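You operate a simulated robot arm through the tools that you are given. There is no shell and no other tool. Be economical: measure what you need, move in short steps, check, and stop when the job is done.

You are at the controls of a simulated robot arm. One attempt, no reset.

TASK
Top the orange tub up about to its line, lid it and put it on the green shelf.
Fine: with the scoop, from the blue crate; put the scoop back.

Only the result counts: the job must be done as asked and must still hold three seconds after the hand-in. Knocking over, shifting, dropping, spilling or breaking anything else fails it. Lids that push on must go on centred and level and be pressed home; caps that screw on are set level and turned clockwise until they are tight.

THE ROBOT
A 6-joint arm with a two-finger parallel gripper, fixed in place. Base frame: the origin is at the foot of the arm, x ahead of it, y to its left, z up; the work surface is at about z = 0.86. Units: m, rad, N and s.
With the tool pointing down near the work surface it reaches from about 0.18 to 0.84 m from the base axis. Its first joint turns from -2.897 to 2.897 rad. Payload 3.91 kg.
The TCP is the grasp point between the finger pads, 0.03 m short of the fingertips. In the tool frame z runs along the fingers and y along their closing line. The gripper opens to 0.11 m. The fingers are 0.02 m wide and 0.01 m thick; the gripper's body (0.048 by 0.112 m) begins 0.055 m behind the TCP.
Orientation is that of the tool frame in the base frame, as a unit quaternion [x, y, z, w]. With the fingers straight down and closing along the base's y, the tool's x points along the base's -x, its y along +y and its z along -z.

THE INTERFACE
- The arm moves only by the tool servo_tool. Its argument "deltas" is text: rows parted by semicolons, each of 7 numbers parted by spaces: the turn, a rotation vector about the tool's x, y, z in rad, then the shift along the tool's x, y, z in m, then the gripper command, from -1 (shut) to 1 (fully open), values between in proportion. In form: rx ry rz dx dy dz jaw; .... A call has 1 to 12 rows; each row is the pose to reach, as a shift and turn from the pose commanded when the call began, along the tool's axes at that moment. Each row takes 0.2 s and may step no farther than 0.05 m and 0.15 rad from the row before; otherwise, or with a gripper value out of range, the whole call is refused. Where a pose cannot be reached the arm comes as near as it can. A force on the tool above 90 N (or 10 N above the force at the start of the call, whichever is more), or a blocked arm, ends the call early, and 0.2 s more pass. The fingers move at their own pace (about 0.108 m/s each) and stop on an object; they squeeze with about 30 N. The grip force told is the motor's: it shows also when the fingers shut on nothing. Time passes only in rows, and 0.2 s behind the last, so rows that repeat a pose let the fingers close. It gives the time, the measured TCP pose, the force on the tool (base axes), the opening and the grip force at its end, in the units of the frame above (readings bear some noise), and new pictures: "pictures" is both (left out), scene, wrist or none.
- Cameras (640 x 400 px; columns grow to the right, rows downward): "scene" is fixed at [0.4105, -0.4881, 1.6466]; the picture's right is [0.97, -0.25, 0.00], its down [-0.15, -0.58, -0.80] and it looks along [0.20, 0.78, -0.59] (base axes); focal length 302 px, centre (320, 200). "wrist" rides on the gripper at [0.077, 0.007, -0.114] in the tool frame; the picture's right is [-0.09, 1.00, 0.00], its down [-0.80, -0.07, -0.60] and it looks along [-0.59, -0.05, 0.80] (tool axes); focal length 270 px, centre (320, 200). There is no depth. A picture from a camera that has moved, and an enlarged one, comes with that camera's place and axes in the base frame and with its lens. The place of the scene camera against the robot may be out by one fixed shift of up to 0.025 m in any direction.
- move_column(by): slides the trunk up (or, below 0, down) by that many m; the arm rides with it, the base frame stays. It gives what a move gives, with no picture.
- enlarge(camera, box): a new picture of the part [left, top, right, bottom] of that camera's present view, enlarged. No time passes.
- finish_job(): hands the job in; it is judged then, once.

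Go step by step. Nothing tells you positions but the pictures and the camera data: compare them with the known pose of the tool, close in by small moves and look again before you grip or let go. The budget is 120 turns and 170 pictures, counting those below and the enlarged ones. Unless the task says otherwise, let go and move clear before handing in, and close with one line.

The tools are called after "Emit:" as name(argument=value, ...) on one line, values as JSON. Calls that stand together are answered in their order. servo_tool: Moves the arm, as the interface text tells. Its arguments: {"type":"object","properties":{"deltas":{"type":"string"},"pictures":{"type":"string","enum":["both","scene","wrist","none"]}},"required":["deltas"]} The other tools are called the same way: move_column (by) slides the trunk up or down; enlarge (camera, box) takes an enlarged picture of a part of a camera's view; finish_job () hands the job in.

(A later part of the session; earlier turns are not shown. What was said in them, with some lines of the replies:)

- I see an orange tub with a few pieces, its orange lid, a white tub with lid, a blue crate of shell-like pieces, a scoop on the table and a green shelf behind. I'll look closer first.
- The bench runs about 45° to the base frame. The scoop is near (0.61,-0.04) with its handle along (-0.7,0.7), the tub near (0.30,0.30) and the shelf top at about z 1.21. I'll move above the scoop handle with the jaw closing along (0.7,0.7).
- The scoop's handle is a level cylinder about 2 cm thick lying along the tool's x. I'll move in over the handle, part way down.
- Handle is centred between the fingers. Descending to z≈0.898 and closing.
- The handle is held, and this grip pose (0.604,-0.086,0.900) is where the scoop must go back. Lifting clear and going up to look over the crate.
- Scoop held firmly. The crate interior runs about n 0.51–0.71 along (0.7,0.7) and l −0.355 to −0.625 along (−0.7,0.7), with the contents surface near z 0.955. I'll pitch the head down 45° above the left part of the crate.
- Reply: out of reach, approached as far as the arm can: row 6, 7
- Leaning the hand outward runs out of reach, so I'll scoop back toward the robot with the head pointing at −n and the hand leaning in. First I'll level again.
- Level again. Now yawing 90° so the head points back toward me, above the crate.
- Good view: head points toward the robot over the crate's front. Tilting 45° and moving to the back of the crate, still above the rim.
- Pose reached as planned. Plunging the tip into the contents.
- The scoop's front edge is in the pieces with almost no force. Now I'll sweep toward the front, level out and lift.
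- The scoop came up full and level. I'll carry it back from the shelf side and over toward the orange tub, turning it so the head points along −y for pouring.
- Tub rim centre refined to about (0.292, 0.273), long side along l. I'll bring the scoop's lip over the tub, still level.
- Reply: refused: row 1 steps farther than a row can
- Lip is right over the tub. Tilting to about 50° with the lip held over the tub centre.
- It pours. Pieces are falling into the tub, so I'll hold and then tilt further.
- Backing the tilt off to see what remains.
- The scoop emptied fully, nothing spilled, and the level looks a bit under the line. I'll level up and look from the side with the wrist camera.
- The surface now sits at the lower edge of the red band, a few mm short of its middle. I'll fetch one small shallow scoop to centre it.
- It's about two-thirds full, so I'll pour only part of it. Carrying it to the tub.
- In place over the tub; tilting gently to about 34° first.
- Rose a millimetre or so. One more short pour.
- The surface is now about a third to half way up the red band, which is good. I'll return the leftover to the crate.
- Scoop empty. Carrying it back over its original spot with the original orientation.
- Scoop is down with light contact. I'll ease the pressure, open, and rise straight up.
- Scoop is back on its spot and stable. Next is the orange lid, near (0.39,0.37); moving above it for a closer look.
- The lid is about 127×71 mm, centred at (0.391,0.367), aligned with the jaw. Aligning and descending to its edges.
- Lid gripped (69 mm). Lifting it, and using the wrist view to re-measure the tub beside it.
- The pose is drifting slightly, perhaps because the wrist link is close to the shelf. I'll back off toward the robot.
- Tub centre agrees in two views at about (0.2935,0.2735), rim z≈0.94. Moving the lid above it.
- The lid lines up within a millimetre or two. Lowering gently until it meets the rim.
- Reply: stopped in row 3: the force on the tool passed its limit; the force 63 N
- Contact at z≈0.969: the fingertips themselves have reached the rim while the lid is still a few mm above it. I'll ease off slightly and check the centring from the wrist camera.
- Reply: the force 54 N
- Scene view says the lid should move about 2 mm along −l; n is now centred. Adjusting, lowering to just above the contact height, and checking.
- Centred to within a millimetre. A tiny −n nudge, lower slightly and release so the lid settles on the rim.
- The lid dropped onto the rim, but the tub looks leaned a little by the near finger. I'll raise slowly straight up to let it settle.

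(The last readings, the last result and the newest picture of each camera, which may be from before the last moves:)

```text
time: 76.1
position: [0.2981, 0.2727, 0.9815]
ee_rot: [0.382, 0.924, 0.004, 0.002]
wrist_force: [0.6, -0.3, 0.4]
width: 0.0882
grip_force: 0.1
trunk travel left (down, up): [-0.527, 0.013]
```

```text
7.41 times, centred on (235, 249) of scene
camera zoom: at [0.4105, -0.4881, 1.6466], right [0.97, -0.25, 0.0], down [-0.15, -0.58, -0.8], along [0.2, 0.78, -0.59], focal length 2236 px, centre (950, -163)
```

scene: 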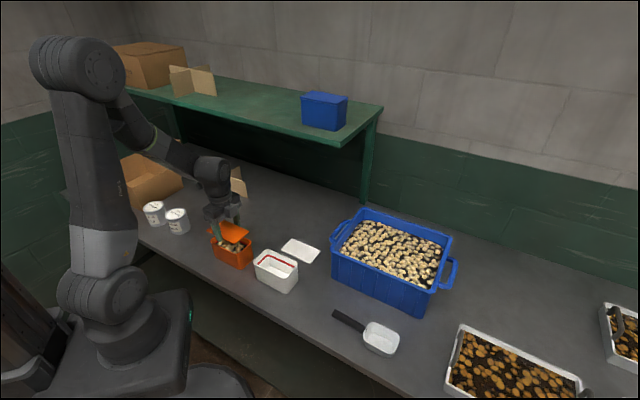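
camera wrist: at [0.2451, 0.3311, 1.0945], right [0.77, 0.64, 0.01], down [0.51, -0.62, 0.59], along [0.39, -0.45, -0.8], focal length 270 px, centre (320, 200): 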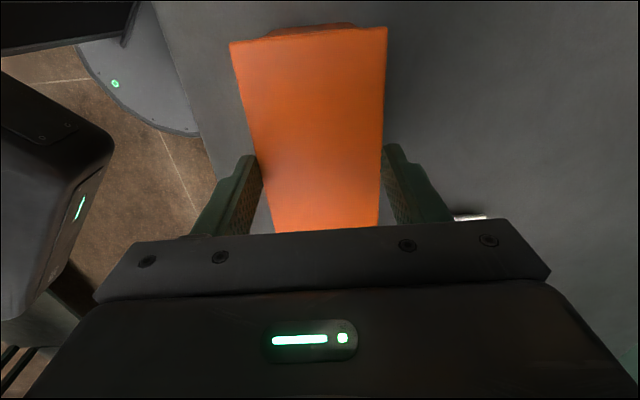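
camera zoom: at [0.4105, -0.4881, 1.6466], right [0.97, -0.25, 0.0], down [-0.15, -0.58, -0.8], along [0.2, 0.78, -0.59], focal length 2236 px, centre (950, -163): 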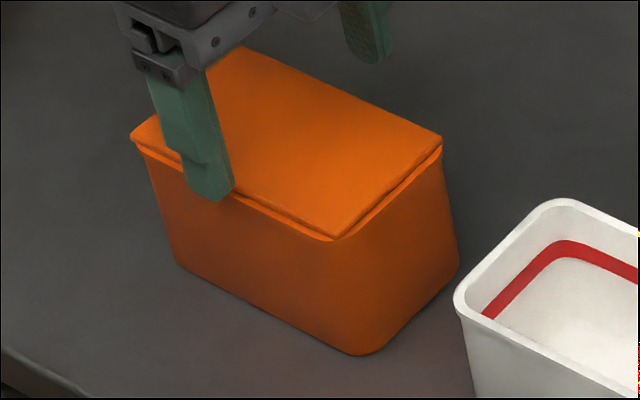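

Tub is flat again with the lid on. Rising and closing the fingers, then inspecting before pressing.

Emit:
servo_tool(deltas="0 0 0 0 0 -0.02 0.6;0 0 0 0 0 -0.05 0.6;0 0 0 0 0 -0.08 0;0 0 0 0.04 0 -0.1 -1;0 0 0 0.08 0 -0.1 -1;0 0 0 0.1 0 -0.1 -1", pictures="wrist")

Emit:
enlarge(camera="scene", box=[207, 222, 263, 276])

```text
time: 77.5
position: [0.2267, 0.3406, 1.0788]
ee_rot: [0.382, 0.924, 0.004, 0.001]
wrist_force: [0.1, 0.0, 1.1]
width: 0.0
grip_force: 30.2
trunk travel left (down, up): [-0.527, 0.013]
camera wrist: at [0.1769, 0.3997, 1.1937], right [0.77, 0.64, 0.01], down [0.51, -0.62, 0.59], along [0.39, -0.45, -0.8], focal length 270 px, centre (320, 200)
```

wrist: 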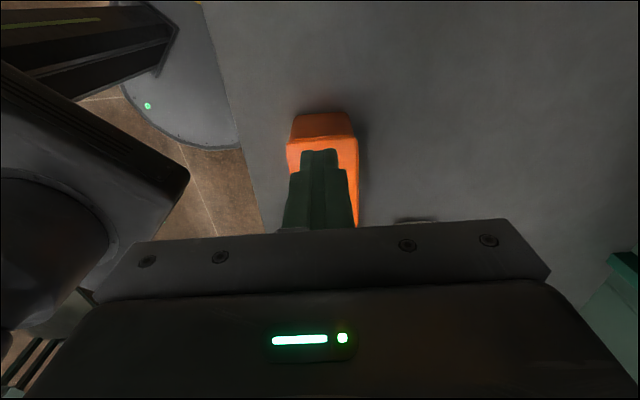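

```text
7.41 times, centred on (235, 249) of scene
camera zoom: at [0.4105, -0.4881, 1.6466], right [0.97, -0.25, 0.0], down [-0.15, -0.58, -0.8], along [0.2, 0.78, -0.59], focal length 2236 px, centre (950, -163)
```

zoom: 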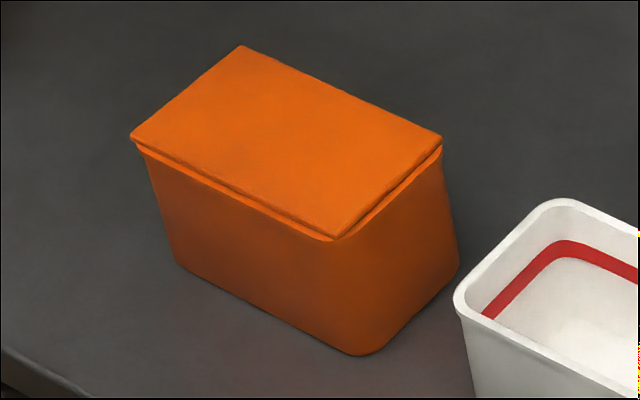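

Emit:
enlarge(camera="scene", box=[206, 226, 256, 258])

Emit:
enlarge(camera="wrist", box=[270, 100, 380, 240])

```text
12.50 times, centred on (231, 242) of scene
camera zoom: at [0.4105, -0.4881, 1.6466], right [0.97, -0.25, 0.0], down [-0.15, -0.58, -0.8], along [0.2, 0.78, -0.59], focal length 3774 px, centre (1432, -325)
```

zoom: 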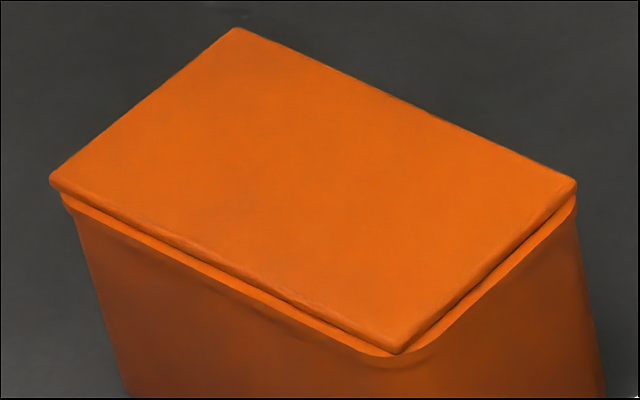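

```text
2.86 times, centred on (325, 170) of wrist
camera zoom: at [0.1769, 0.3997, 1.1937], right [0.77, 0.64, 0.01], down [0.51, -0.62, 0.59], along [0.39, -0.45, -0.8], focal length 772 px, centre (306, 286)
```

zoom: 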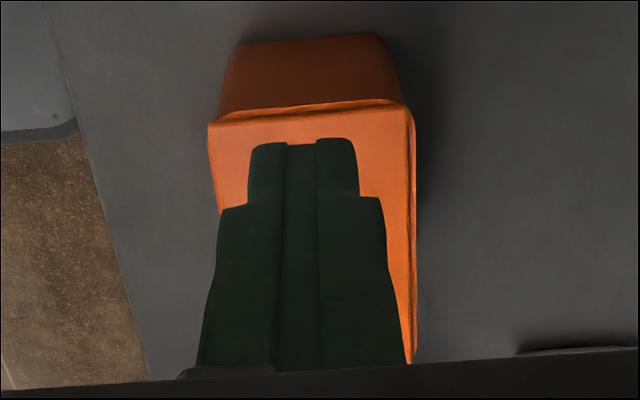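

The lid sits level but about 1–2 mm toward −n. I'll straddle tub and lid with the open jaw and squeeze gently to centre the lid on the rim. I'm also fixing a slight tool tilt.

Emit:
servo_tool(deltas="0.0086 0 0.0014 -0.03 0 0 0.5;0.0086 0 0.0014 -0.065 0 0 1;0.0086 0 0.0014 -0.0965 -0.001 0 1;0.0086 0 0.0014 -0.0965 -0.001 0.03 1;0.0086 0 0.0014 -0.0965 -0.001 0.06 1;0.0086 0 0.0014 -0.0965 -0.001 0.09 1", pictures="wrist")

Emit:
enlarge(camera="wrist", box=[200, 0, 430, 240])

```text
time: 78.9
position: [0.2962, 0.2755, 0.9904]
ee_rot: [0.383, 0.924, -0.001, -0.001]
wrist_force: [-0.7, 0.5, 0.2]
width: 0.1096
grip_force: 0.0
trunk travel left (down, up): [-0.527, 0.013]
camera wrist: at [0.2473, 0.335, 1.1038], right [0.77, 0.64, 0.0], down [0.52, -0.62, 0.59], along [0.38, -0.46, -0.8], focal length 270 px, centre (320, 200)
```

wrist: 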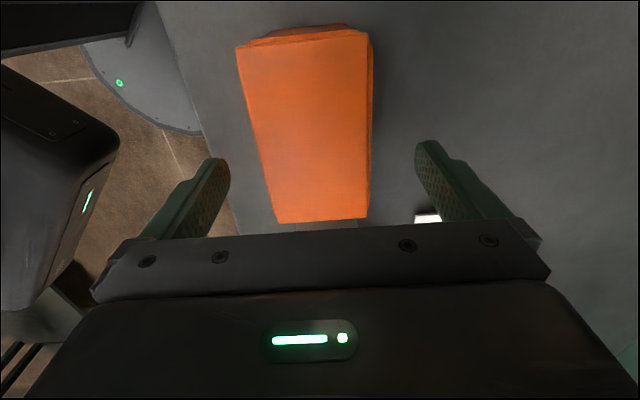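

```text
1.67 times, centred on (315, 120) of wrist
camera zoom: at [0.2473, 0.335, 1.1038], right [0.77, 0.64, 0.0], down [0.52, -0.62, 0.59], along [0.38, -0.46, -0.8], focal length 450 px, centre (328, 333)
```

zoom: 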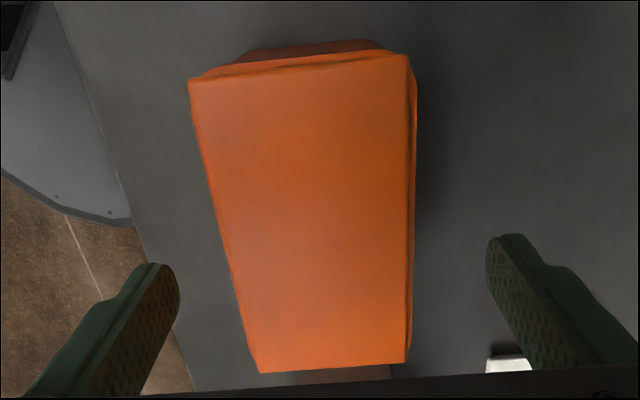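

Emit:
servo_tool(deltas="0 0 0 0 -0.003 0.015 1;0 0 0 0 -0.003 0.034 1;0 0 0 0 -0.003 0.034 0.6;0 0 0 0 -0.003 0.034 0.4;0 0 0 0 -0.003 0.034 0.25;0 0 0 0 -0.003 0.034 0.2;0 0 0 0 -0.003 0.034 0.2", pictures="none")

Emit:
enlarge(camera="wrist", box=[200, 0, 430, 240])

```text
time: 80.5
position: [0.2944, 0.2732, 0.9554]
ee_rot: [0.383, 0.924, -0.001, -0.001]
wrist_force: [0.2, 0.4, 0.7]
width: 0.0709
grip_force: 29.4
trunk travel left (down, up): [-0.527, 0.013]
```

```text
1.67 times, centred on (315, 120) of wrist
camera zoom: at [0.2447, 0.3323, 1.0701], right [0.77, 0.64, 0.0], down [0.52, -0.62, 0.59], along [0.38, -0.46, -0.8], focal length 450 px, centre (328, 333)
```

zoom: 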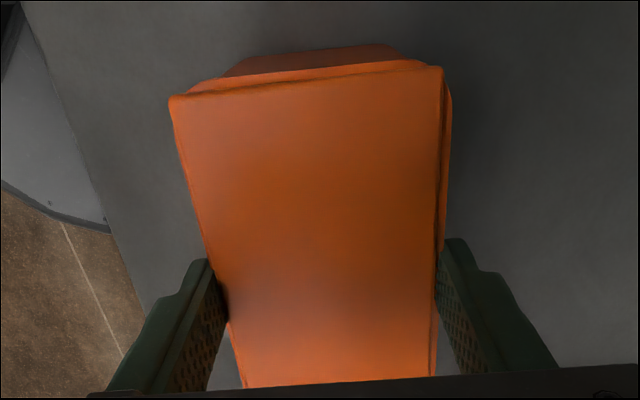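

Squeezed to 70.9 mm, the tub's rim width, so the lid is centred within 1 mm. Releasing, rising, then pressing at the centre with closed fingers.

Emit:
servo_tool(deltas="0 0 0 0 0 0 0.6;0 0 0 0 0 0 0.9;0 0 0 0 0 -0.03 1;0 0 0 0 0 -0.06 1;0 0 0 0 0 -0.06 0;0 0 0 0 0 -0.06 -1;0 0 0 0 0 -0.06 -1;0 0 0 0 0 -0.06 -1;0 0 0 0 0 -0.04 -1;0 0 0 0 0 -0.03 -1", pictures="none")

Emit:
servo_tool(deltas="0 0 0 0 0 0.004 -1;0 0 0 0 0 0.008 -1;0 0 0 0 0 0.011 -1;0 0 0 0 0 0.014 -1;0 0 0 0 0 0.017 -1;0 0 0 0 0 0.02 -1;0 0 0 0 0 0.023 -1", pictures="none")

Emit:
enlarge(camera="scene", box=[206, 226, 256, 258])

```text
time: 82.7
position: [0.2944, 0.2724, 0.9851]
ee_rot: [0.383, 0.924, -0.002, 0.0]
wrist_force: [-0.1, -0.7, -0.5]
width: 0.0
grip_force: 30.6
trunk travel left (down, up): [-0.527, 0.013]
```

```text
time: 84.1
position: [0.2953, 0.2717, 0.9742]
ee_rot: [0.381, 0.924, 0.009, 0.002]
wrist_force: [-6.9, -10.9, 60.9]
width: 0.0
grip_force: 30.6
trunk travel left (down, up): [-0.527, 0.013]
stopped in row 6: the force on the tool passed its limit (the readings are from after the stop); the commanded pose is now the measured one
```

```text
12.50 times, centred on (231, 242) of scene
camera zoom: at [0.4105, -0.4881, 1.6466], right [0.97, -0.25, 0.0], down [-0.15, -0.58, -0.8], along [0.2, 0.78, -0.59], focal length 3774 px, centre (1432, -325)
```

zoom: 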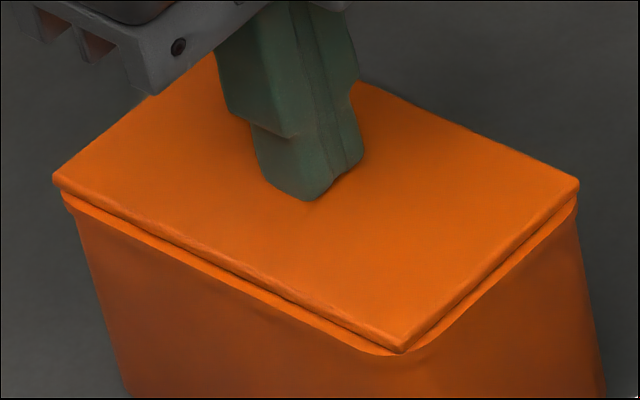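

Emit:
servo_tool(deltas="0 0 0 0 0 -0.02 -1;0 0 0 0.04 0 -0.05 -1;0 0 0 0.08 0 -0.06 -1;0 0 0 0.12 0 -0.06 -1", pictures="none")

Emit:
enlarge(camera="wrist", box=[260, 90, 380, 240])

Emit:
enlarge(camera="scene", box=[226, 236, 256, 258])

```text
time: 85.1
position: [0.2095, 0.3614, 1.0317]
ee_rot: [0.382, 0.924, 0.005, 0.002]
wrist_force: [-0.7, -0.2, -0.1]
width: 0.0
grip_force: 30.3
trunk travel left (down, up): [-0.527, 0.013]
```

```text
2.67 times, centred on (320, 165) of wrist
camera zoom: at [0.1601, 0.4194, 1.1468], right [0.77, 0.64, 0.01], down [0.51, -0.62, 0.59], along [0.39, -0.45, -0.81], focal length 721 px, centre (320, 293)
```

zoom: 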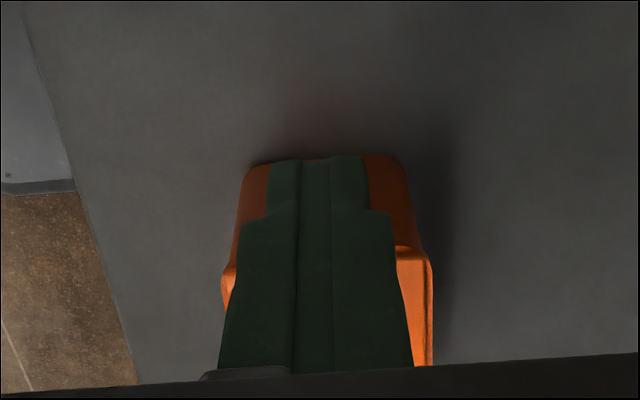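

```text
16.00 times, centred on (241, 247) of scene
camera zoom: at [0.4105, -0.4881, 1.6466], right [0.97, -0.25, 0.0], down [-0.15, -0.58, -0.8], along [0.2, 0.78, -0.59], focal length 4830 px, centre (1584, -552)
```

zoom: 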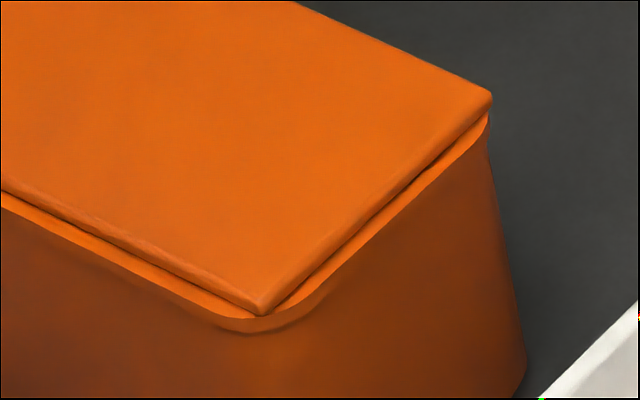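

The lid is flush all round: top about 4.5 mm above the rim, which matches its thickness, after a press above 90 N. Before picking the tub up I'll test reach and view the shelf with the hand empty.

Emit:
servo_tool(deltas="0.01 0 0.001 -0.01 0 -0.045 -1;0.01 0 0.001 -0.02 0 -0.09 -1;0.01 0 0.001 -0.03 0 -0.135 -1;0.01 0 0.001 -0.04 0 -0.18 -1;0.01 0 0.001 -0.04 0 -0.225 -1;0.01 0 0.001 -0.04 0 -0.27 -1;0.01 0 0.001 -0.04 0 -0.315 -1;0.01 0 0.001 -0.04 0 -0.36 -1;0.01 0 0.001 -0.04 0 -0.39 -1")

```text
time: 87.1
position: [0.236, 0.3267, 1.4234]
ee_rot: [0.382, 0.924, 0.0, -0.001]
wrist_force: [0.3, 0.1, 0.5]
width: 0.0
grip_force: 29.7
trunk travel left (down, up): [-0.527, 0.013]
camera wrist: at [0.1865, 0.3868, 1.5373], right [0.77, 0.64, 0.0], down [0.52, -0.62, 0.59], along [0.38, -0.45, -0.81], focal length 270 px, centre (320, 200)
```

scene: 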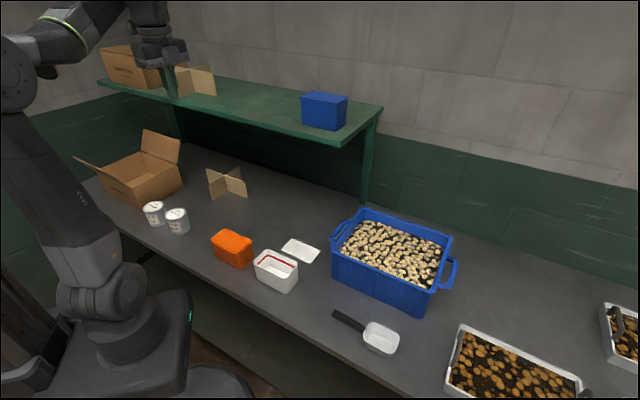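
wrist: 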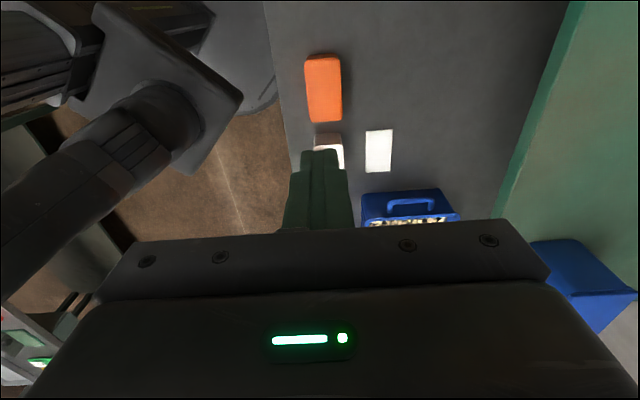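

Shelf edge appears around n≈0.63–0.65 with its top near z 1.22–1.25, and the area at l≈0.05–0.2 is free. Testing reach over it, with the hand high.

Emit:
servo_tool(deltas="0 0 0 0 0.045 0 -1;0 0 0 0 0.09 0 -1;0 0 0 0 0.135 0 -1;0 0 0 0.01 0.18 0 -1;0 0 0 0.02 0.225 0 -1;0 0 0 0.03 0.27 0 -1;0 0 0 0.04 0.31 0 -1")

```text
time: 88.7
position: [0.385, 0.5086, 1.3693]
ee_rot: [0.382, 0.924, 0.004, 0.0]
wrist_force: [0.5, -0.1, -0.2]
width: 0.0002
grip_force: 30.4
out of reach, approached as far as the arm can: row 4, 5, 6, 7
trunk travel left (down, up): [-0.527, 0.013]
camera wrist: at [0.3342, 0.5671, 1.484], right [0.77, 0.64, 0.01], down [0.52, -0.62, 0.59], along [0.38, -0.45, -0.81], focal length 270 px, centre (320, 200)
```

scene: 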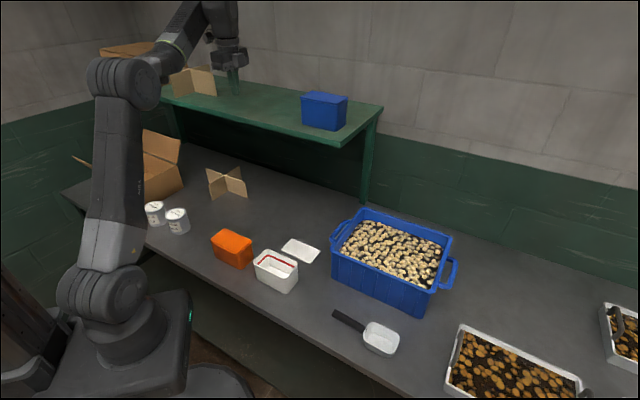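
wrist: 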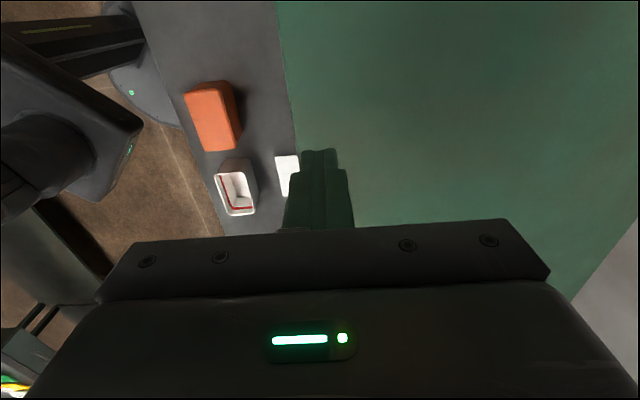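

Vertical reach ends near n≈0.63 at this height, and the shelf edge measures n≈0.605. So I'll place the tub with the hand leaning inward. First I'll touch the shelf lightly to get its height.

Emit:
servo_tool(deltas="0 0 0 0 -0.03 0.02 -1;0 0 0 0 -0.055 0.06 -1;0 0 0 0 -0.055 0.09 -1;0 0 0 0 -0.055 0.11 -1;0 0 0 0 -0.055 0.11 -1", pictures="none")

Emit:
enlarge(camera="scene", box=[180, 50, 300, 130])

```text
time: 89.9
position: [0.3489, 0.4696, 1.2586]
ee_rot: [0.382, 0.924, 0.001, -0.001]
wrist_force: [0.3, 0.5, 0.1]
width: 0.0001
grip_force: 30.1
trunk travel left (down, up): [-0.527, 0.013]
```

```text
5.00 times, centred on (240, 90) of scene
camera zoom: at [0.4105, -0.4881, 1.6466], right [0.97, -0.25, 0.0], down [-0.15, -0.58, -0.8], along [0.2, 0.78, -0.59], focal length 1509 px, centre (720, 750)
```

zoom: 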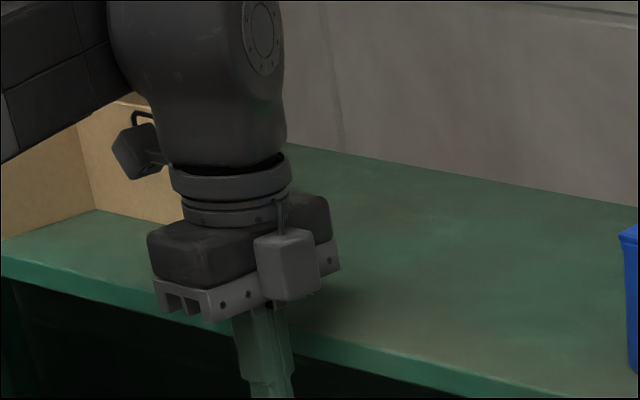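

Emit:
servo_tool(deltas="0 0 0 0 0 -0.035 -1;0 0 0 0 0 -0.07 -1;0 0 0 0 0.04 -0.07 -1;0 0 0 0 0.075 -0.07 -1;0 0 0 0 0.075 -0.06 -1;0 0 0 0 0.075 -0.05 -1", pictures="none")

Emit:
enlarge(camera="scene", box=[180, 50, 300, 130])

```text
time: 91.3
position: [0.4005, 0.5223, 1.3103]
ee_rot: [0.381, 0.924, 0.002, 0.0]
wrist_force: [-0.3, 1.0, 2.2]
width: 0.0003
grip_force: 30.0
trunk travel left (down, up): [-0.527, 0.013]
```

```text
5.00 times, centred on (240, 90) of scene
camera zoom: at [0.4105, -0.4881, 1.6466], right [0.97, -0.25, 0.0], down [-0.15, -0.58, -0.8], along [0.2, 0.78, -0.59], focal length 1509 px, centre (720, 750)
```

zoom: 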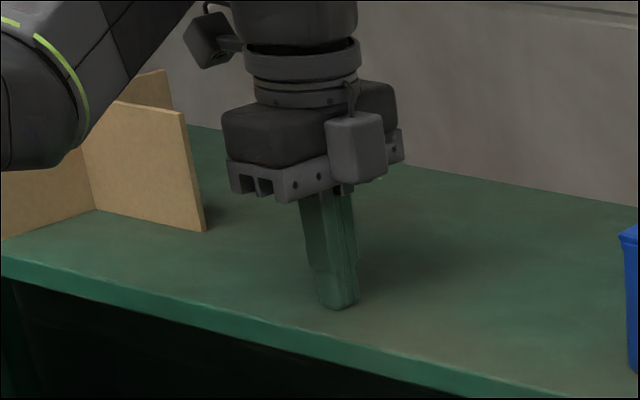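

Emit:
servo_tool(deltas="0 0 0 0 0 0.003 -1;0 0 0 0 0 0.006 -1", pictures="none")

```text
time: 91.9
position: [0.4004, 0.523, 1.3108]
ee_rot: [0.381, 0.925, 0.008, 0.001]
wrist_force: [12.5, 19.5, 56.3]
width: 0.0
grip_force: 29.9
trunk travel left (down, up): [-0.527, 0.013]
```

Shelf top is at z≈1.280 (tips touched at TCP 1.310), edge at n≈0.61. Going back to the tub to grip it with the hand leaning 30°.

Emit:
servo_tool(deltas="0 0 0 0 0 -0.045 -1;0 0 0 0 0 -0.09 -1;0 0 0 -0.01 -0.045 -0.09 -1;0 0 0 -0.02 -0.09 -0.09 -1;0 0 0 -0.03 -0.135 -0.09 -1;0 0 0 -0.04 -0.18 -0.09 0;0 0 0 -0.06 -0.22 -0.08 1;0 0 0 -0.08 -0.25 -0.05 1;0 0 0 -0.1 -0.252 -0.01 1;0 0 0 -0.1 -0.252 0.035 1;0 0 0 -0.1 -0.252 0.08 1;0 0 0 -0.1 -0.252 0.125 1", pictures="none")

```text
time: 94.5
position: [0.2934, 0.2767, 1.1785]
ee_rot: [0.382, 0.924, 0.001, 0.0]
wrist_force: [0.5, 0.3, -0.4]
width: 0.11
grip_force: 0.0
out of reach, approached as far as the arm can: row 2, 3
trunk travel left (down, up): [-0.527, 0.013]
```

Emit:
servo_tool(deltas="0 0.13 0 -0.0035 -0.0017 0.04 1;0 0.26 0 -0.0035 -0.0017 0.08 1;0 0.39 0 -0.0035 -0.0017 0.115 1;0 0.52 0 -0.0035 -0.0017 0.14 1;0 0.52 0 -0.0035 -0.0017 0.17 1;0 0.52 0 -0.0035 -0.0017 0.2 1;0 0.52 0 -0.0035 -0.0017 0.225 1;0 0.52 0 -0.0035 -0.0017 0.2425 1")

Emit:
enlarge(camera="scene", box=[190, 180, 310, 280])

```text
time: 96.3
position: [0.295, 0.2717, 0.9353]
ee_rot: [0.369, 0.893, 0.099, -0.238]
wrist_force: [0.8, -0.8, -0.6]
width: 0.1102
grip_force: 0.1
trunk travel left (down, up): [-0.527, 0.013]
camera wrist: at [0.2929, 0.2832, 1.0725], right [0.76, 0.65, -0.04], down [0.65, -0.75, 0.12], along [0.04, -0.12, -0.99], focal length 270 px, centre (320, 200)
```

scene: 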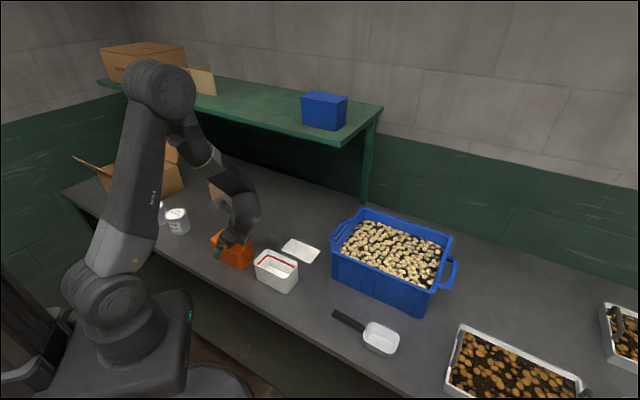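
wrist: 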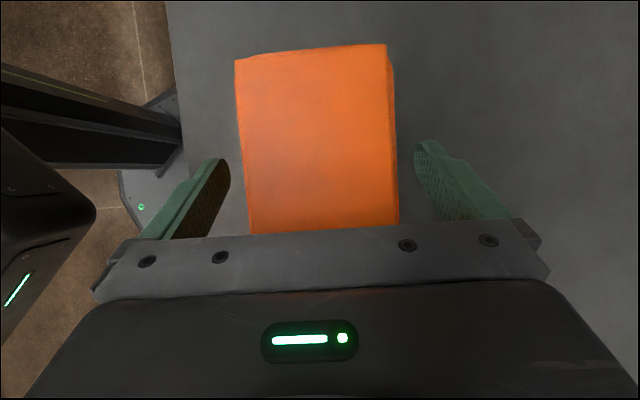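

```text
4.00 times, centred on (250, 230) of scene
camera zoom: at [0.4105, -0.4881, 1.6466], right [0.97, -0.25, 0.0], down [-0.15, -0.58, -0.8], along [0.2, 0.78, -0.59], focal length 1208 px, centre (600, 80)
```

zoom: 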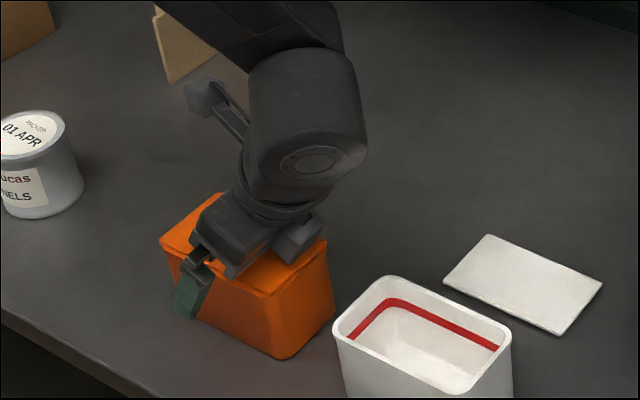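

The jaw straddles the tub's sides with clearance over the lid. Closing and lifting slightly.

Emit:
servo_tool(deltas="0 0 0 0 0 0 0.5;0 0 0 0 0 0 0;0 0 0 0 0 0 -1;0 0 0 0 0 0 -1;0 0 0 0.005 0 -0.0087 -1;0 0 0 0.015 0 -0.026 -1;0 0 0 0.03 0 -0.052 -1")

Emit:
enlarge(camera="scene", box=[190, 180, 310, 280])

```text
time: 97.9
position: [0.2934, 0.2709, 0.9953]
ee_rot: [0.369, 0.893, 0.099, -0.238]
wrist_force: [-0.6, -0.2, -2.8]
width: 0.0713
grip_force: 30.2
trunk travel left (down, up): [-0.527, 0.013]
camera wrist: at [0.2931, 0.2823, 1.1339], right [0.76, 0.65, -0.04], down [0.65, -0.75, 0.12], along [0.04, -0.12, -0.99], focal length 270 px, centre (320, 200)
```

scene: 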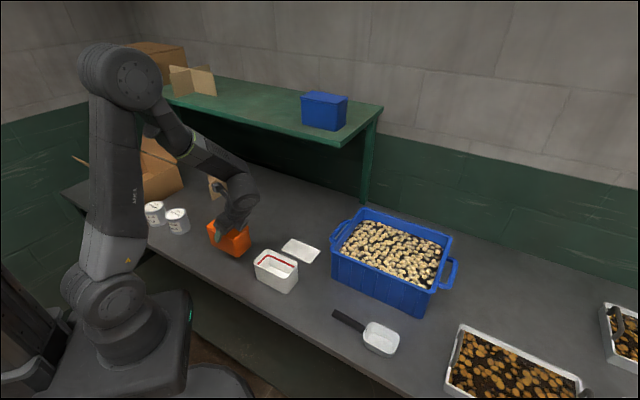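
wrist: 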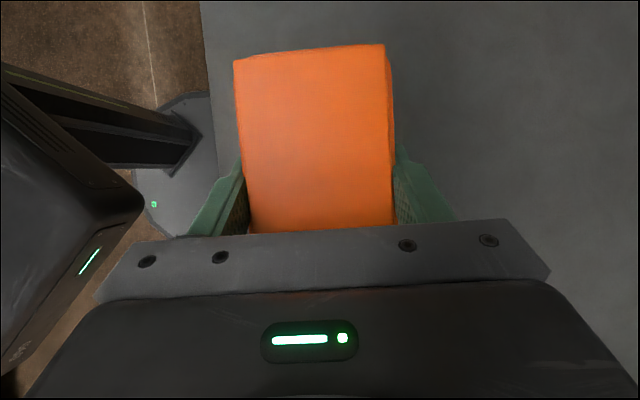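

```text
4.00 times, centred on (250, 230) of scene
camera zoom: at [0.4105, -0.4881, 1.6466], right [0.97, -0.25, 0.0], down [-0.15, -0.58, -0.8], along [0.2, 0.78, -0.59], focal length 1208 px, centre (600, 80)
```

zoom: 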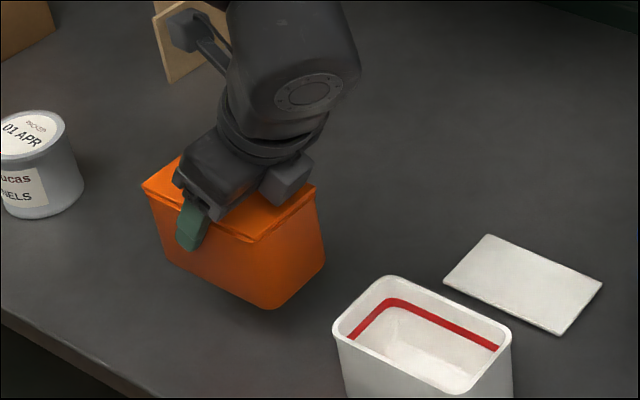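

Tub hangs level and firm. Raising it straight up.

Emit:
servo_tool(deltas="0 0 0 0.0232 0 -0.0405 -1;0 0 0 0.0464 0 -0.081 -1;0 0 0 0.0696 0 -0.1215 -1;0 0 0 0.0928 0 -0.162 -1;0 0 0 0.116 0 -0.2025 -1;0 0 0 0.1392 0 -0.243 -1;0 0 0 0.1624 0 -0.2835 -1;0 0 0 0.1856 0 -0.324 -1;0 0 0 0.2 0 -0.349 -1", pictures="scene")

```text
time: 99.9
position: [0.2953, 0.2687, 1.397]
ee_rot: [0.369, 0.893, 0.098, -0.239]
wrist_force: [-0.1, 0.6, -2.7]
width: 0.0714
grip_force: 30.8
trunk travel left (down, up): [-0.527, 0.013]
```

scene: 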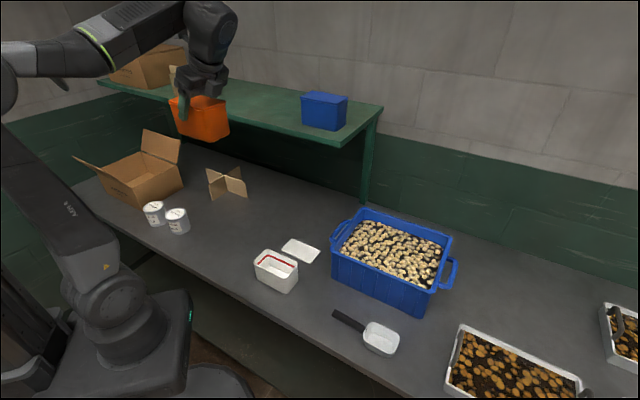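

Emit:
servo_tool(deltas="-0.071 0 0.124 0.0055 0 0.0032 -1;-0.142 0 0.248 0.011 0 0.0063 -1;-0.213 0 0.372 0.0166 0 0.0095 -1;-0.284 0 0.496 0.0221 0 0.0127 -1;-0.355 0 0.62 0.0276 0 0.0158 -1;-0.426 0 0.744 0.0332 0 0.019 -1;-0.497 0 0.868 0.0387 0 0.0221 -1;-0.568 0 0.992 0.0442 0 0.0253 -1;-0.639 0 1.116 0.0497 0 0.0285 -1;-0.71 0 1.24 0.0553 0 0.0316 -1;-0.781 0 1.364 0.0608 0 0.0348 -1", pictures="scene")

```text
time: 102.3
position: [0.3814, 0.2073, 1.3825]
ee_rot: [0.884, 0.389, 0.234, -0.113]
wrist_force: [0.7, 0.8, -2.3]
width: 0.0712
grip_force: 30.4
out of reach, approached as far as the arm can: row 8, 9, 10, 11
trunk travel left (down, up): [-0.527, 0.013]
```

scene: 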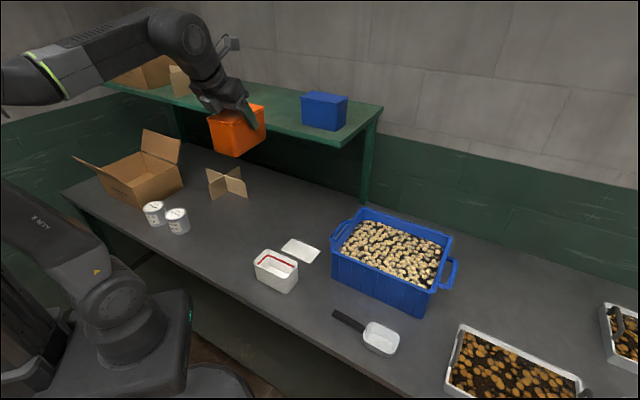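

Yaw is nearly complete, but reach was limited close in at this height. I'll move outward toward the shelf's free area, staying above its surface.

Emit:
servo_tool(deltas="-0.02 0 0 0.019 -0.0316 0.0117 -1;-0.02 0 0 0.0381 -0.0633 0.0234 -1;-0.02 0 0 0.0572 -0.0949 0.0351 -1;-0.02 0 0 0.0762 -0.1266 0.0468 -1;-0.02 0 0 0.0953 -0.1582 0.0585 -1")

```text
time: 103.5
position: [0.436, 0.2543, 1.3704]
ee_rot: [0.882, 0.391, 0.239, -0.107]
wrist_force: [-0.9, -0.6, -2.8]
width: 0.0712
grip_force: 30.2
out of reach, approached as far as the arm can: row 1, 2, 3, 4, 5
trunk travel left (down, up): [-0.527, 0.013]
camera wrist: at [0.4465, 0.2563, 1.5079], right [0.69, -0.72, -0.05], down [-0.72, -0.69, 0.11], along [-0.11, -0.04, -0.99], focal length 270 px, centre (320, 200)
```

scene: 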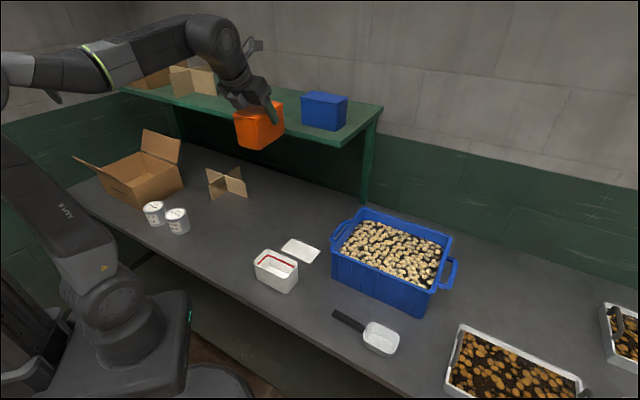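
wrist: 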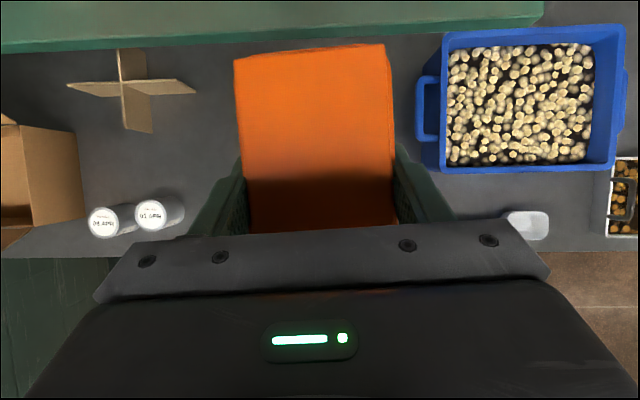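

The last wrist joint is at its limit there, so I'll turn the tub back about 22° while moving left along the shelf front.

Emit:
servo_tool(deltas="0.064 0 -0.109 0.0037 -0.006 0.001 -1;0.128 0 -0.218 0.0135 -0.033 0.0046 -1;0.192 0 -0.328 0.0271 -0.066 0.0092 -1;0.192 0 -0.328 0.0406 -0.099 0.0138 -1;0.192 0 -0.328 0.0542 -0.132 0.0184 -1;0.192 0 -0.328 0.0677 -0.165 0.023 -1")

```text
time: 104.9
position: [0.3631, 0.4256, 1.3849]
ee_rot: [0.796, 0.547, 0.214, -0.147]
wrist_force: [-0.4, -0.4, -2.9]
width: 0.0715
grip_force: 30.5
trunk travel left (down, up): [-0.527, 0.013]
camera wrist: at [0.373, 0.4319, 1.522], right [0.9, -0.43, -0.04], down [-0.42, -0.9, 0.11], along [-0.09, -0.08, -0.99], focal length 270 px, centre (320, 200)
```

scene: 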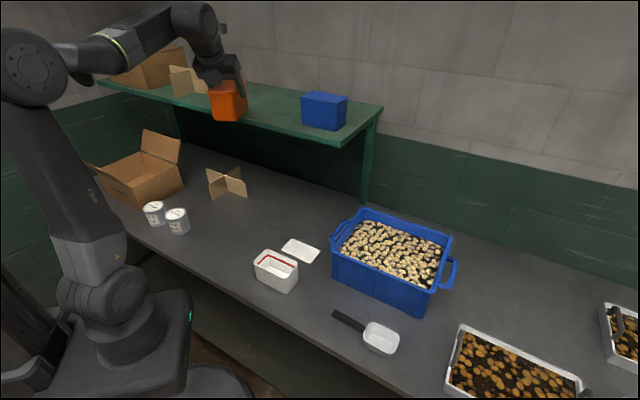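
wrist: 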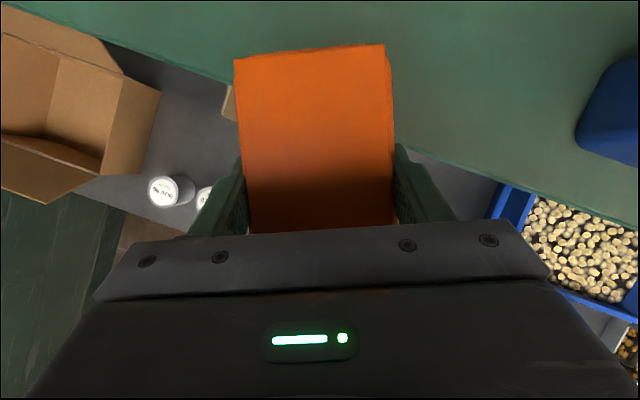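

Pose reached, tub level. Moving outward over the shelf, bottom about 3 cm above it.

Emit:
servo_tool(deltas="0 0 0 0.0326 0.0168 0.0189 -1;0 0 0 0.0652 0.0335 0.0378 -1;0 0 0 0.0979 0.0503 0.0567 -1;0 0 0 0.1305 0.0671 0.0756 -1;0 0 0 0.1305 0.0671 0.0756 -1")

Emit:
enlarge(camera="scene", box=[190, 40, 320, 140])

```text
time: 106.1
position: [0.4813, 0.5397, 1.3852]
ee_rot: [0.796, 0.547, 0.215, -0.148]
wrist_force: [-1.0, -1.0, -3.3]
width: 0.0714
grip_force: 30.2
trunk travel left (down, up): [-0.527, 0.013]
camera wrist: at [0.4903, 0.5473, 1.5232], right [0.9, -0.43, -0.04], down [-0.42, -0.9, 0.11], along [-0.09, -0.08, -0.99], focal length 270 px, centre (320, 200)
```

scene: 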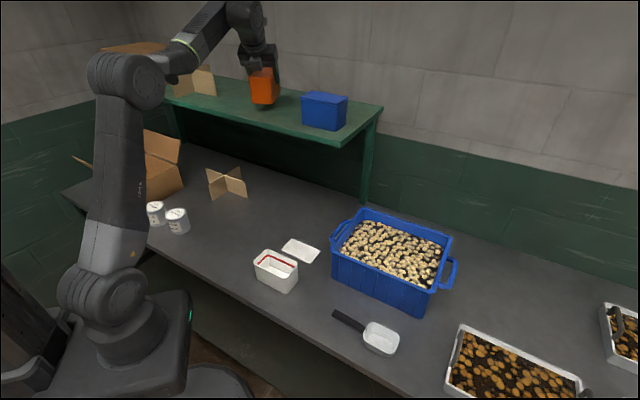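
wrist: 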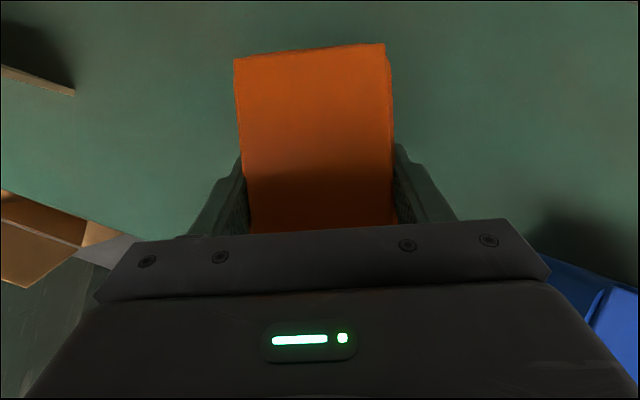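

```text
4.00 times, centred on (255, 90) of scene
camera zoom: at [0.4105, -0.4881, 1.6466], right [0.97, -0.25, 0.0], down [-0.15, -0.58, -0.8], along [0.2, 0.78, -0.59], focal length 1208 px, centre (580, 640)
```

zoom: 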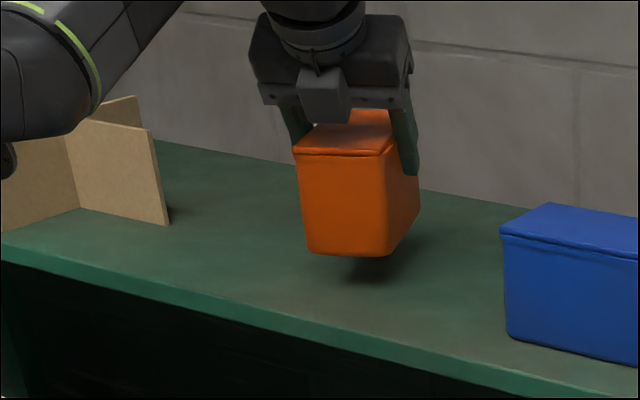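

The tub is well inside the shelf, clear of the blue box. Lowering slowly until it touches.

Emit:
servo_tool(deltas="0 0 0 -0.005 0 0.0087 -1;0 0 0 -0.01 0 0.0173 -1;0 0 0 -0.0125 0 0.0217 -1;0 0 0 -0.0138 0 0.0238 -1;0 0 0 -0.0146 0 0.0251 -1", pictures="none")

```text
time: 107.3
position: [0.4817, 0.5431, 1.355]
ee_rot: [0.796, 0.546, 0.215, -0.147]
wrist_force: [1.0, 0.9, 0.5]
width: 0.0713
grip_force: 30.2
trunk travel left (down, up): [-0.527, 0.013]
```

Emit:
servo_tool(deltas="0 0 0 -0.0007 0 0.0012 -1;0 0 0 -0.0007 0 0.0012 -1", pictures="none")

Emit:
enlarge(camera="scene", box=[190, 40, 320, 140])

```text
time: 107.9
position: [0.4806, 0.5428, 1.3561]
ee_rot: [0.795, 0.546, 0.216, -0.148]
wrist_force: [4.0, 5.3, 14.7]
width: 0.0712
grip_force: 30.3
trunk travel left (down, up): [-0.527, 0.013]
```

```text
4.00 times, centred on (255, 90) of scene
camera zoom: at [0.4105, -0.4881, 1.6466], right [0.97, -0.25, 0.0], down [-0.15, -0.58, -0.8], along [0.2, 0.78, -0.59], focal length 1208 px, centre (580, 640)
```

zoom: 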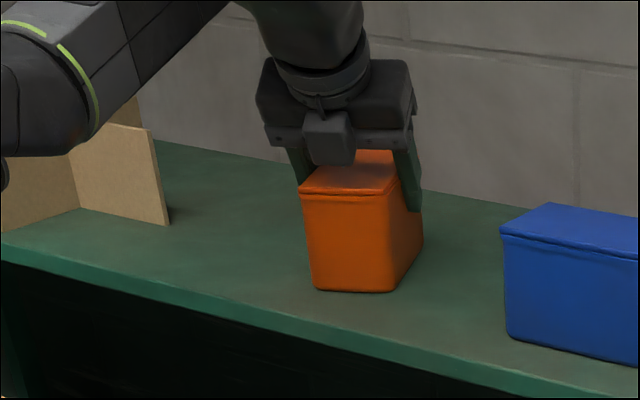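

It rests on the shelf. Opening, then withdrawing along the tool axis.

Emit:
servo_tool(deltas="0 0 0 0.0004 0 -0.0007 -1;0 0 0 0.0004 0 -0.0007 0.45;0 0 0 0.0004 0 -0.0007 0.7;0 0 0 0.0004 0 -0.0007 0.9;0 0 0 0.0004 0 -0.0007 0.9;0 0 0 0.0004 0 -0.02 0.9;0 0 0 0.0004 0 -0.05 0.9;0 0 0 0.0004 0 -0.09 0.9", pictures="none")

Emit:
enlarge(camera="scene", box=[190, 40, 320, 140])

```text
time: 109.7
position: [0.4645, 0.5012, 1.433]
ee_rot: [0.795, 0.547, 0.215, -0.148]
wrist_force: [0.7, 0.1, -0.1]
width: 0.1042
grip_force: 0.1
trunk travel left (down, up): [-0.527, 0.013]
```

```text
4.00 times, centred on (255, 90) of scene
camera zoom: at [0.4105, -0.4881, 1.6466], right [0.97, -0.25, 0.0], down [-0.15, -0.58, -0.8], along [0.2, 0.78, -0.59], focal length 1208 px, centre (580, 640)
```

zoom: 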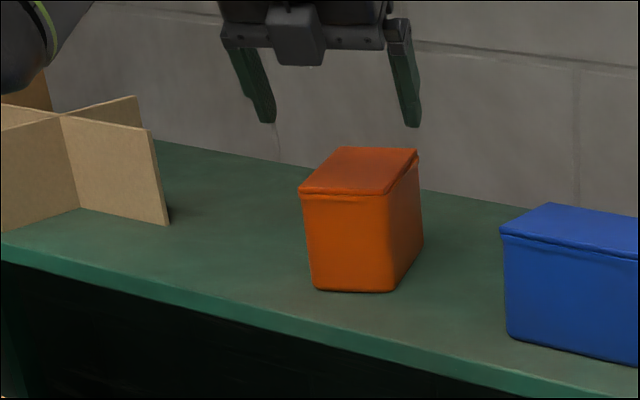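

Emit:
enlarge(camera="scene", box=[246, 70, 282, 116])

Emit:
enlarge(camera="wrist", box=[210, 0, 430, 240])

```text
8.70 times, centred on (264, 93) of scene
camera zoom: at [0.4105, -0.4881, 1.6466], right [0.97, -0.25, 0.0], down [-0.15, -0.58, -0.8], along [0.2, 0.78, -0.59], focal length 2625 px, centre (807, 1130)
```

zoom: 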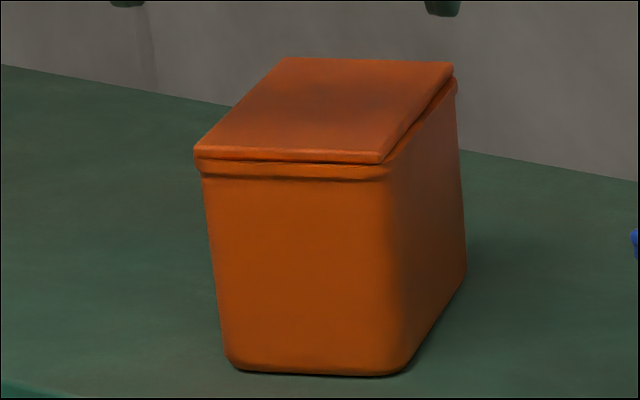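

```text
1.67 times, centred on (320, 120) of wrist
camera zoom: at [0.4736, 0.508, 1.5715], right [0.9, -0.43, -0.04], down [-0.42, -0.9, 0.11], along [-0.09, -0.08, -0.99], focal length 450 px, centre (320, 333)
```

zoom: 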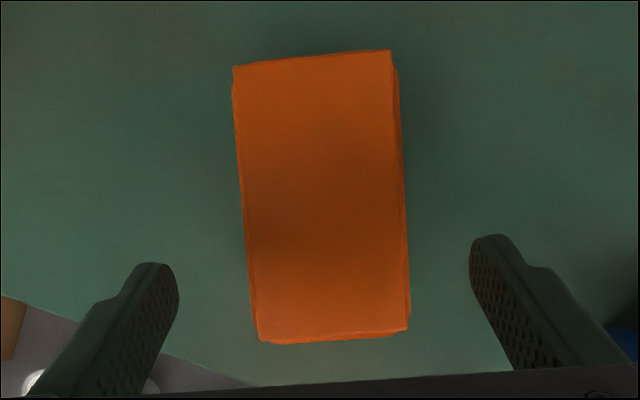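

Emit:
enlarge(camera="scene", box=[250, 74, 276, 94])

Emit:
enlarge(camera="scene", box=[300, 88, 350, 132])

```text
16.00 times, centred on (263, 84) of scene
camera zoom: at [0.4105, -0.4881, 1.6466], right [0.97, -0.25, 0.0], down [-0.15, -0.58, -0.8], along [0.2, 0.78, -0.59], focal length 4830 px, centre (1232, 2056)
```

zoom: 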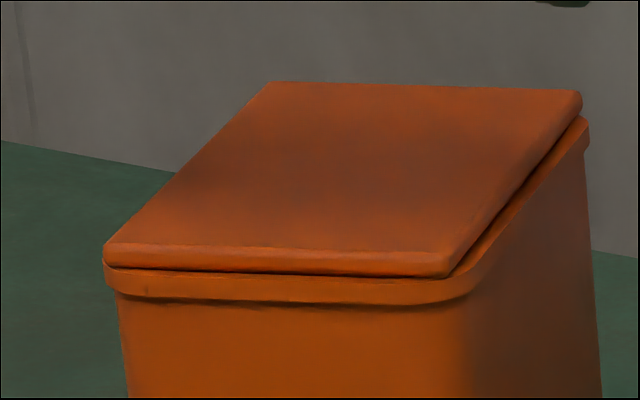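

```text
9.09 times, centred on (325, 110) of scene
camera zoom: at [0.4105, -0.4881, 1.6466], right [0.97, -0.25, 0.0], down [-0.15, -0.58, -0.8], along [0.2, 0.78, -0.59], focal length 2744 px, centre (274, 1018)
```

zoom: 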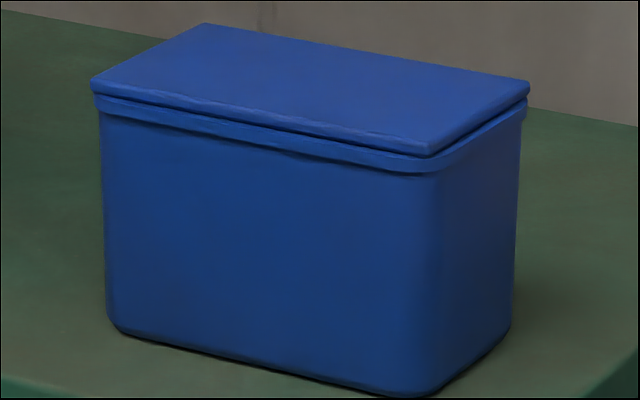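

The lid seam matches the closed blue box beside it: level and flush. Retreating a bit further and doing a final check.

Emit:
servo_tool(deltas="0 0 0 0 0 -0.03 0.9;0 0 0 -0.03 -0.015 -0.05 0.9;0 0 0 -0.06 -0.03 -0.07 0.9;0 0 0 -0.09 -0.045 -0.09 0.9;0 0 0 -0.09 -0.045 -0.09 0.9")

```text
time: 110.9
position: [0.3785, 0.4, 1.4627]
ee_rot: [0.796, 0.548, 0.213, -0.147]
wrist_force: [0.5, 1.0, 0.0]
width: 0.1044
grip_force: 0.0
trunk travel left (down, up): [-0.527, 0.013]
camera wrist: at [0.3889, 0.4062, 1.6008], right [0.9, -0.43, -0.04], down [-0.42, -0.9, 0.11], along [-0.09, -0.08, -0.99], focal length 270 px, centre (320, 200)
```

scene: 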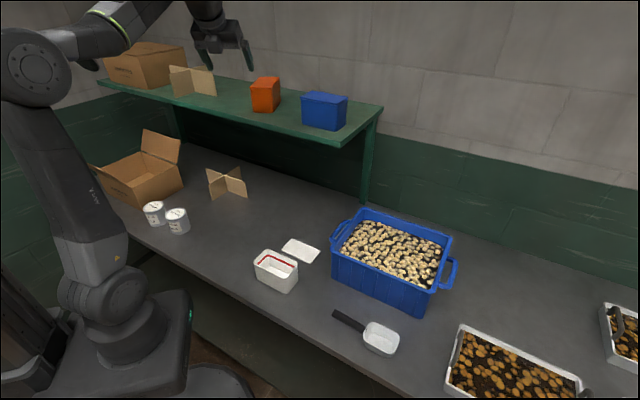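
wrist: 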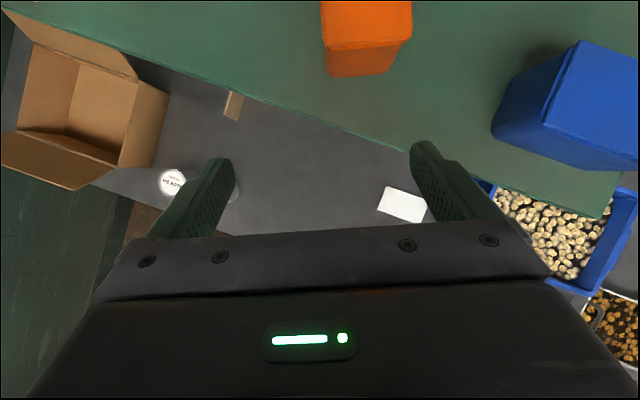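

Everything is in place: the lidded tub is on the shelf, the scoop is back, and nothing else has moved. Handing in.

Emit:
finish_job()

```text
The job is handed in.
```

The orange tub is filled to about its red line, lidded and standing on the green shelf. The scoop is back within about 5 mm of its spot, the leftover pieces went back into the blue crate, and I saw no spills. The lid was pressed with over 90 N and looks flush and level, but it didn't visibly move down during the press and sits about 1 mm off centre. The tub leaned briefly while the lid was being released, then settled flat again.
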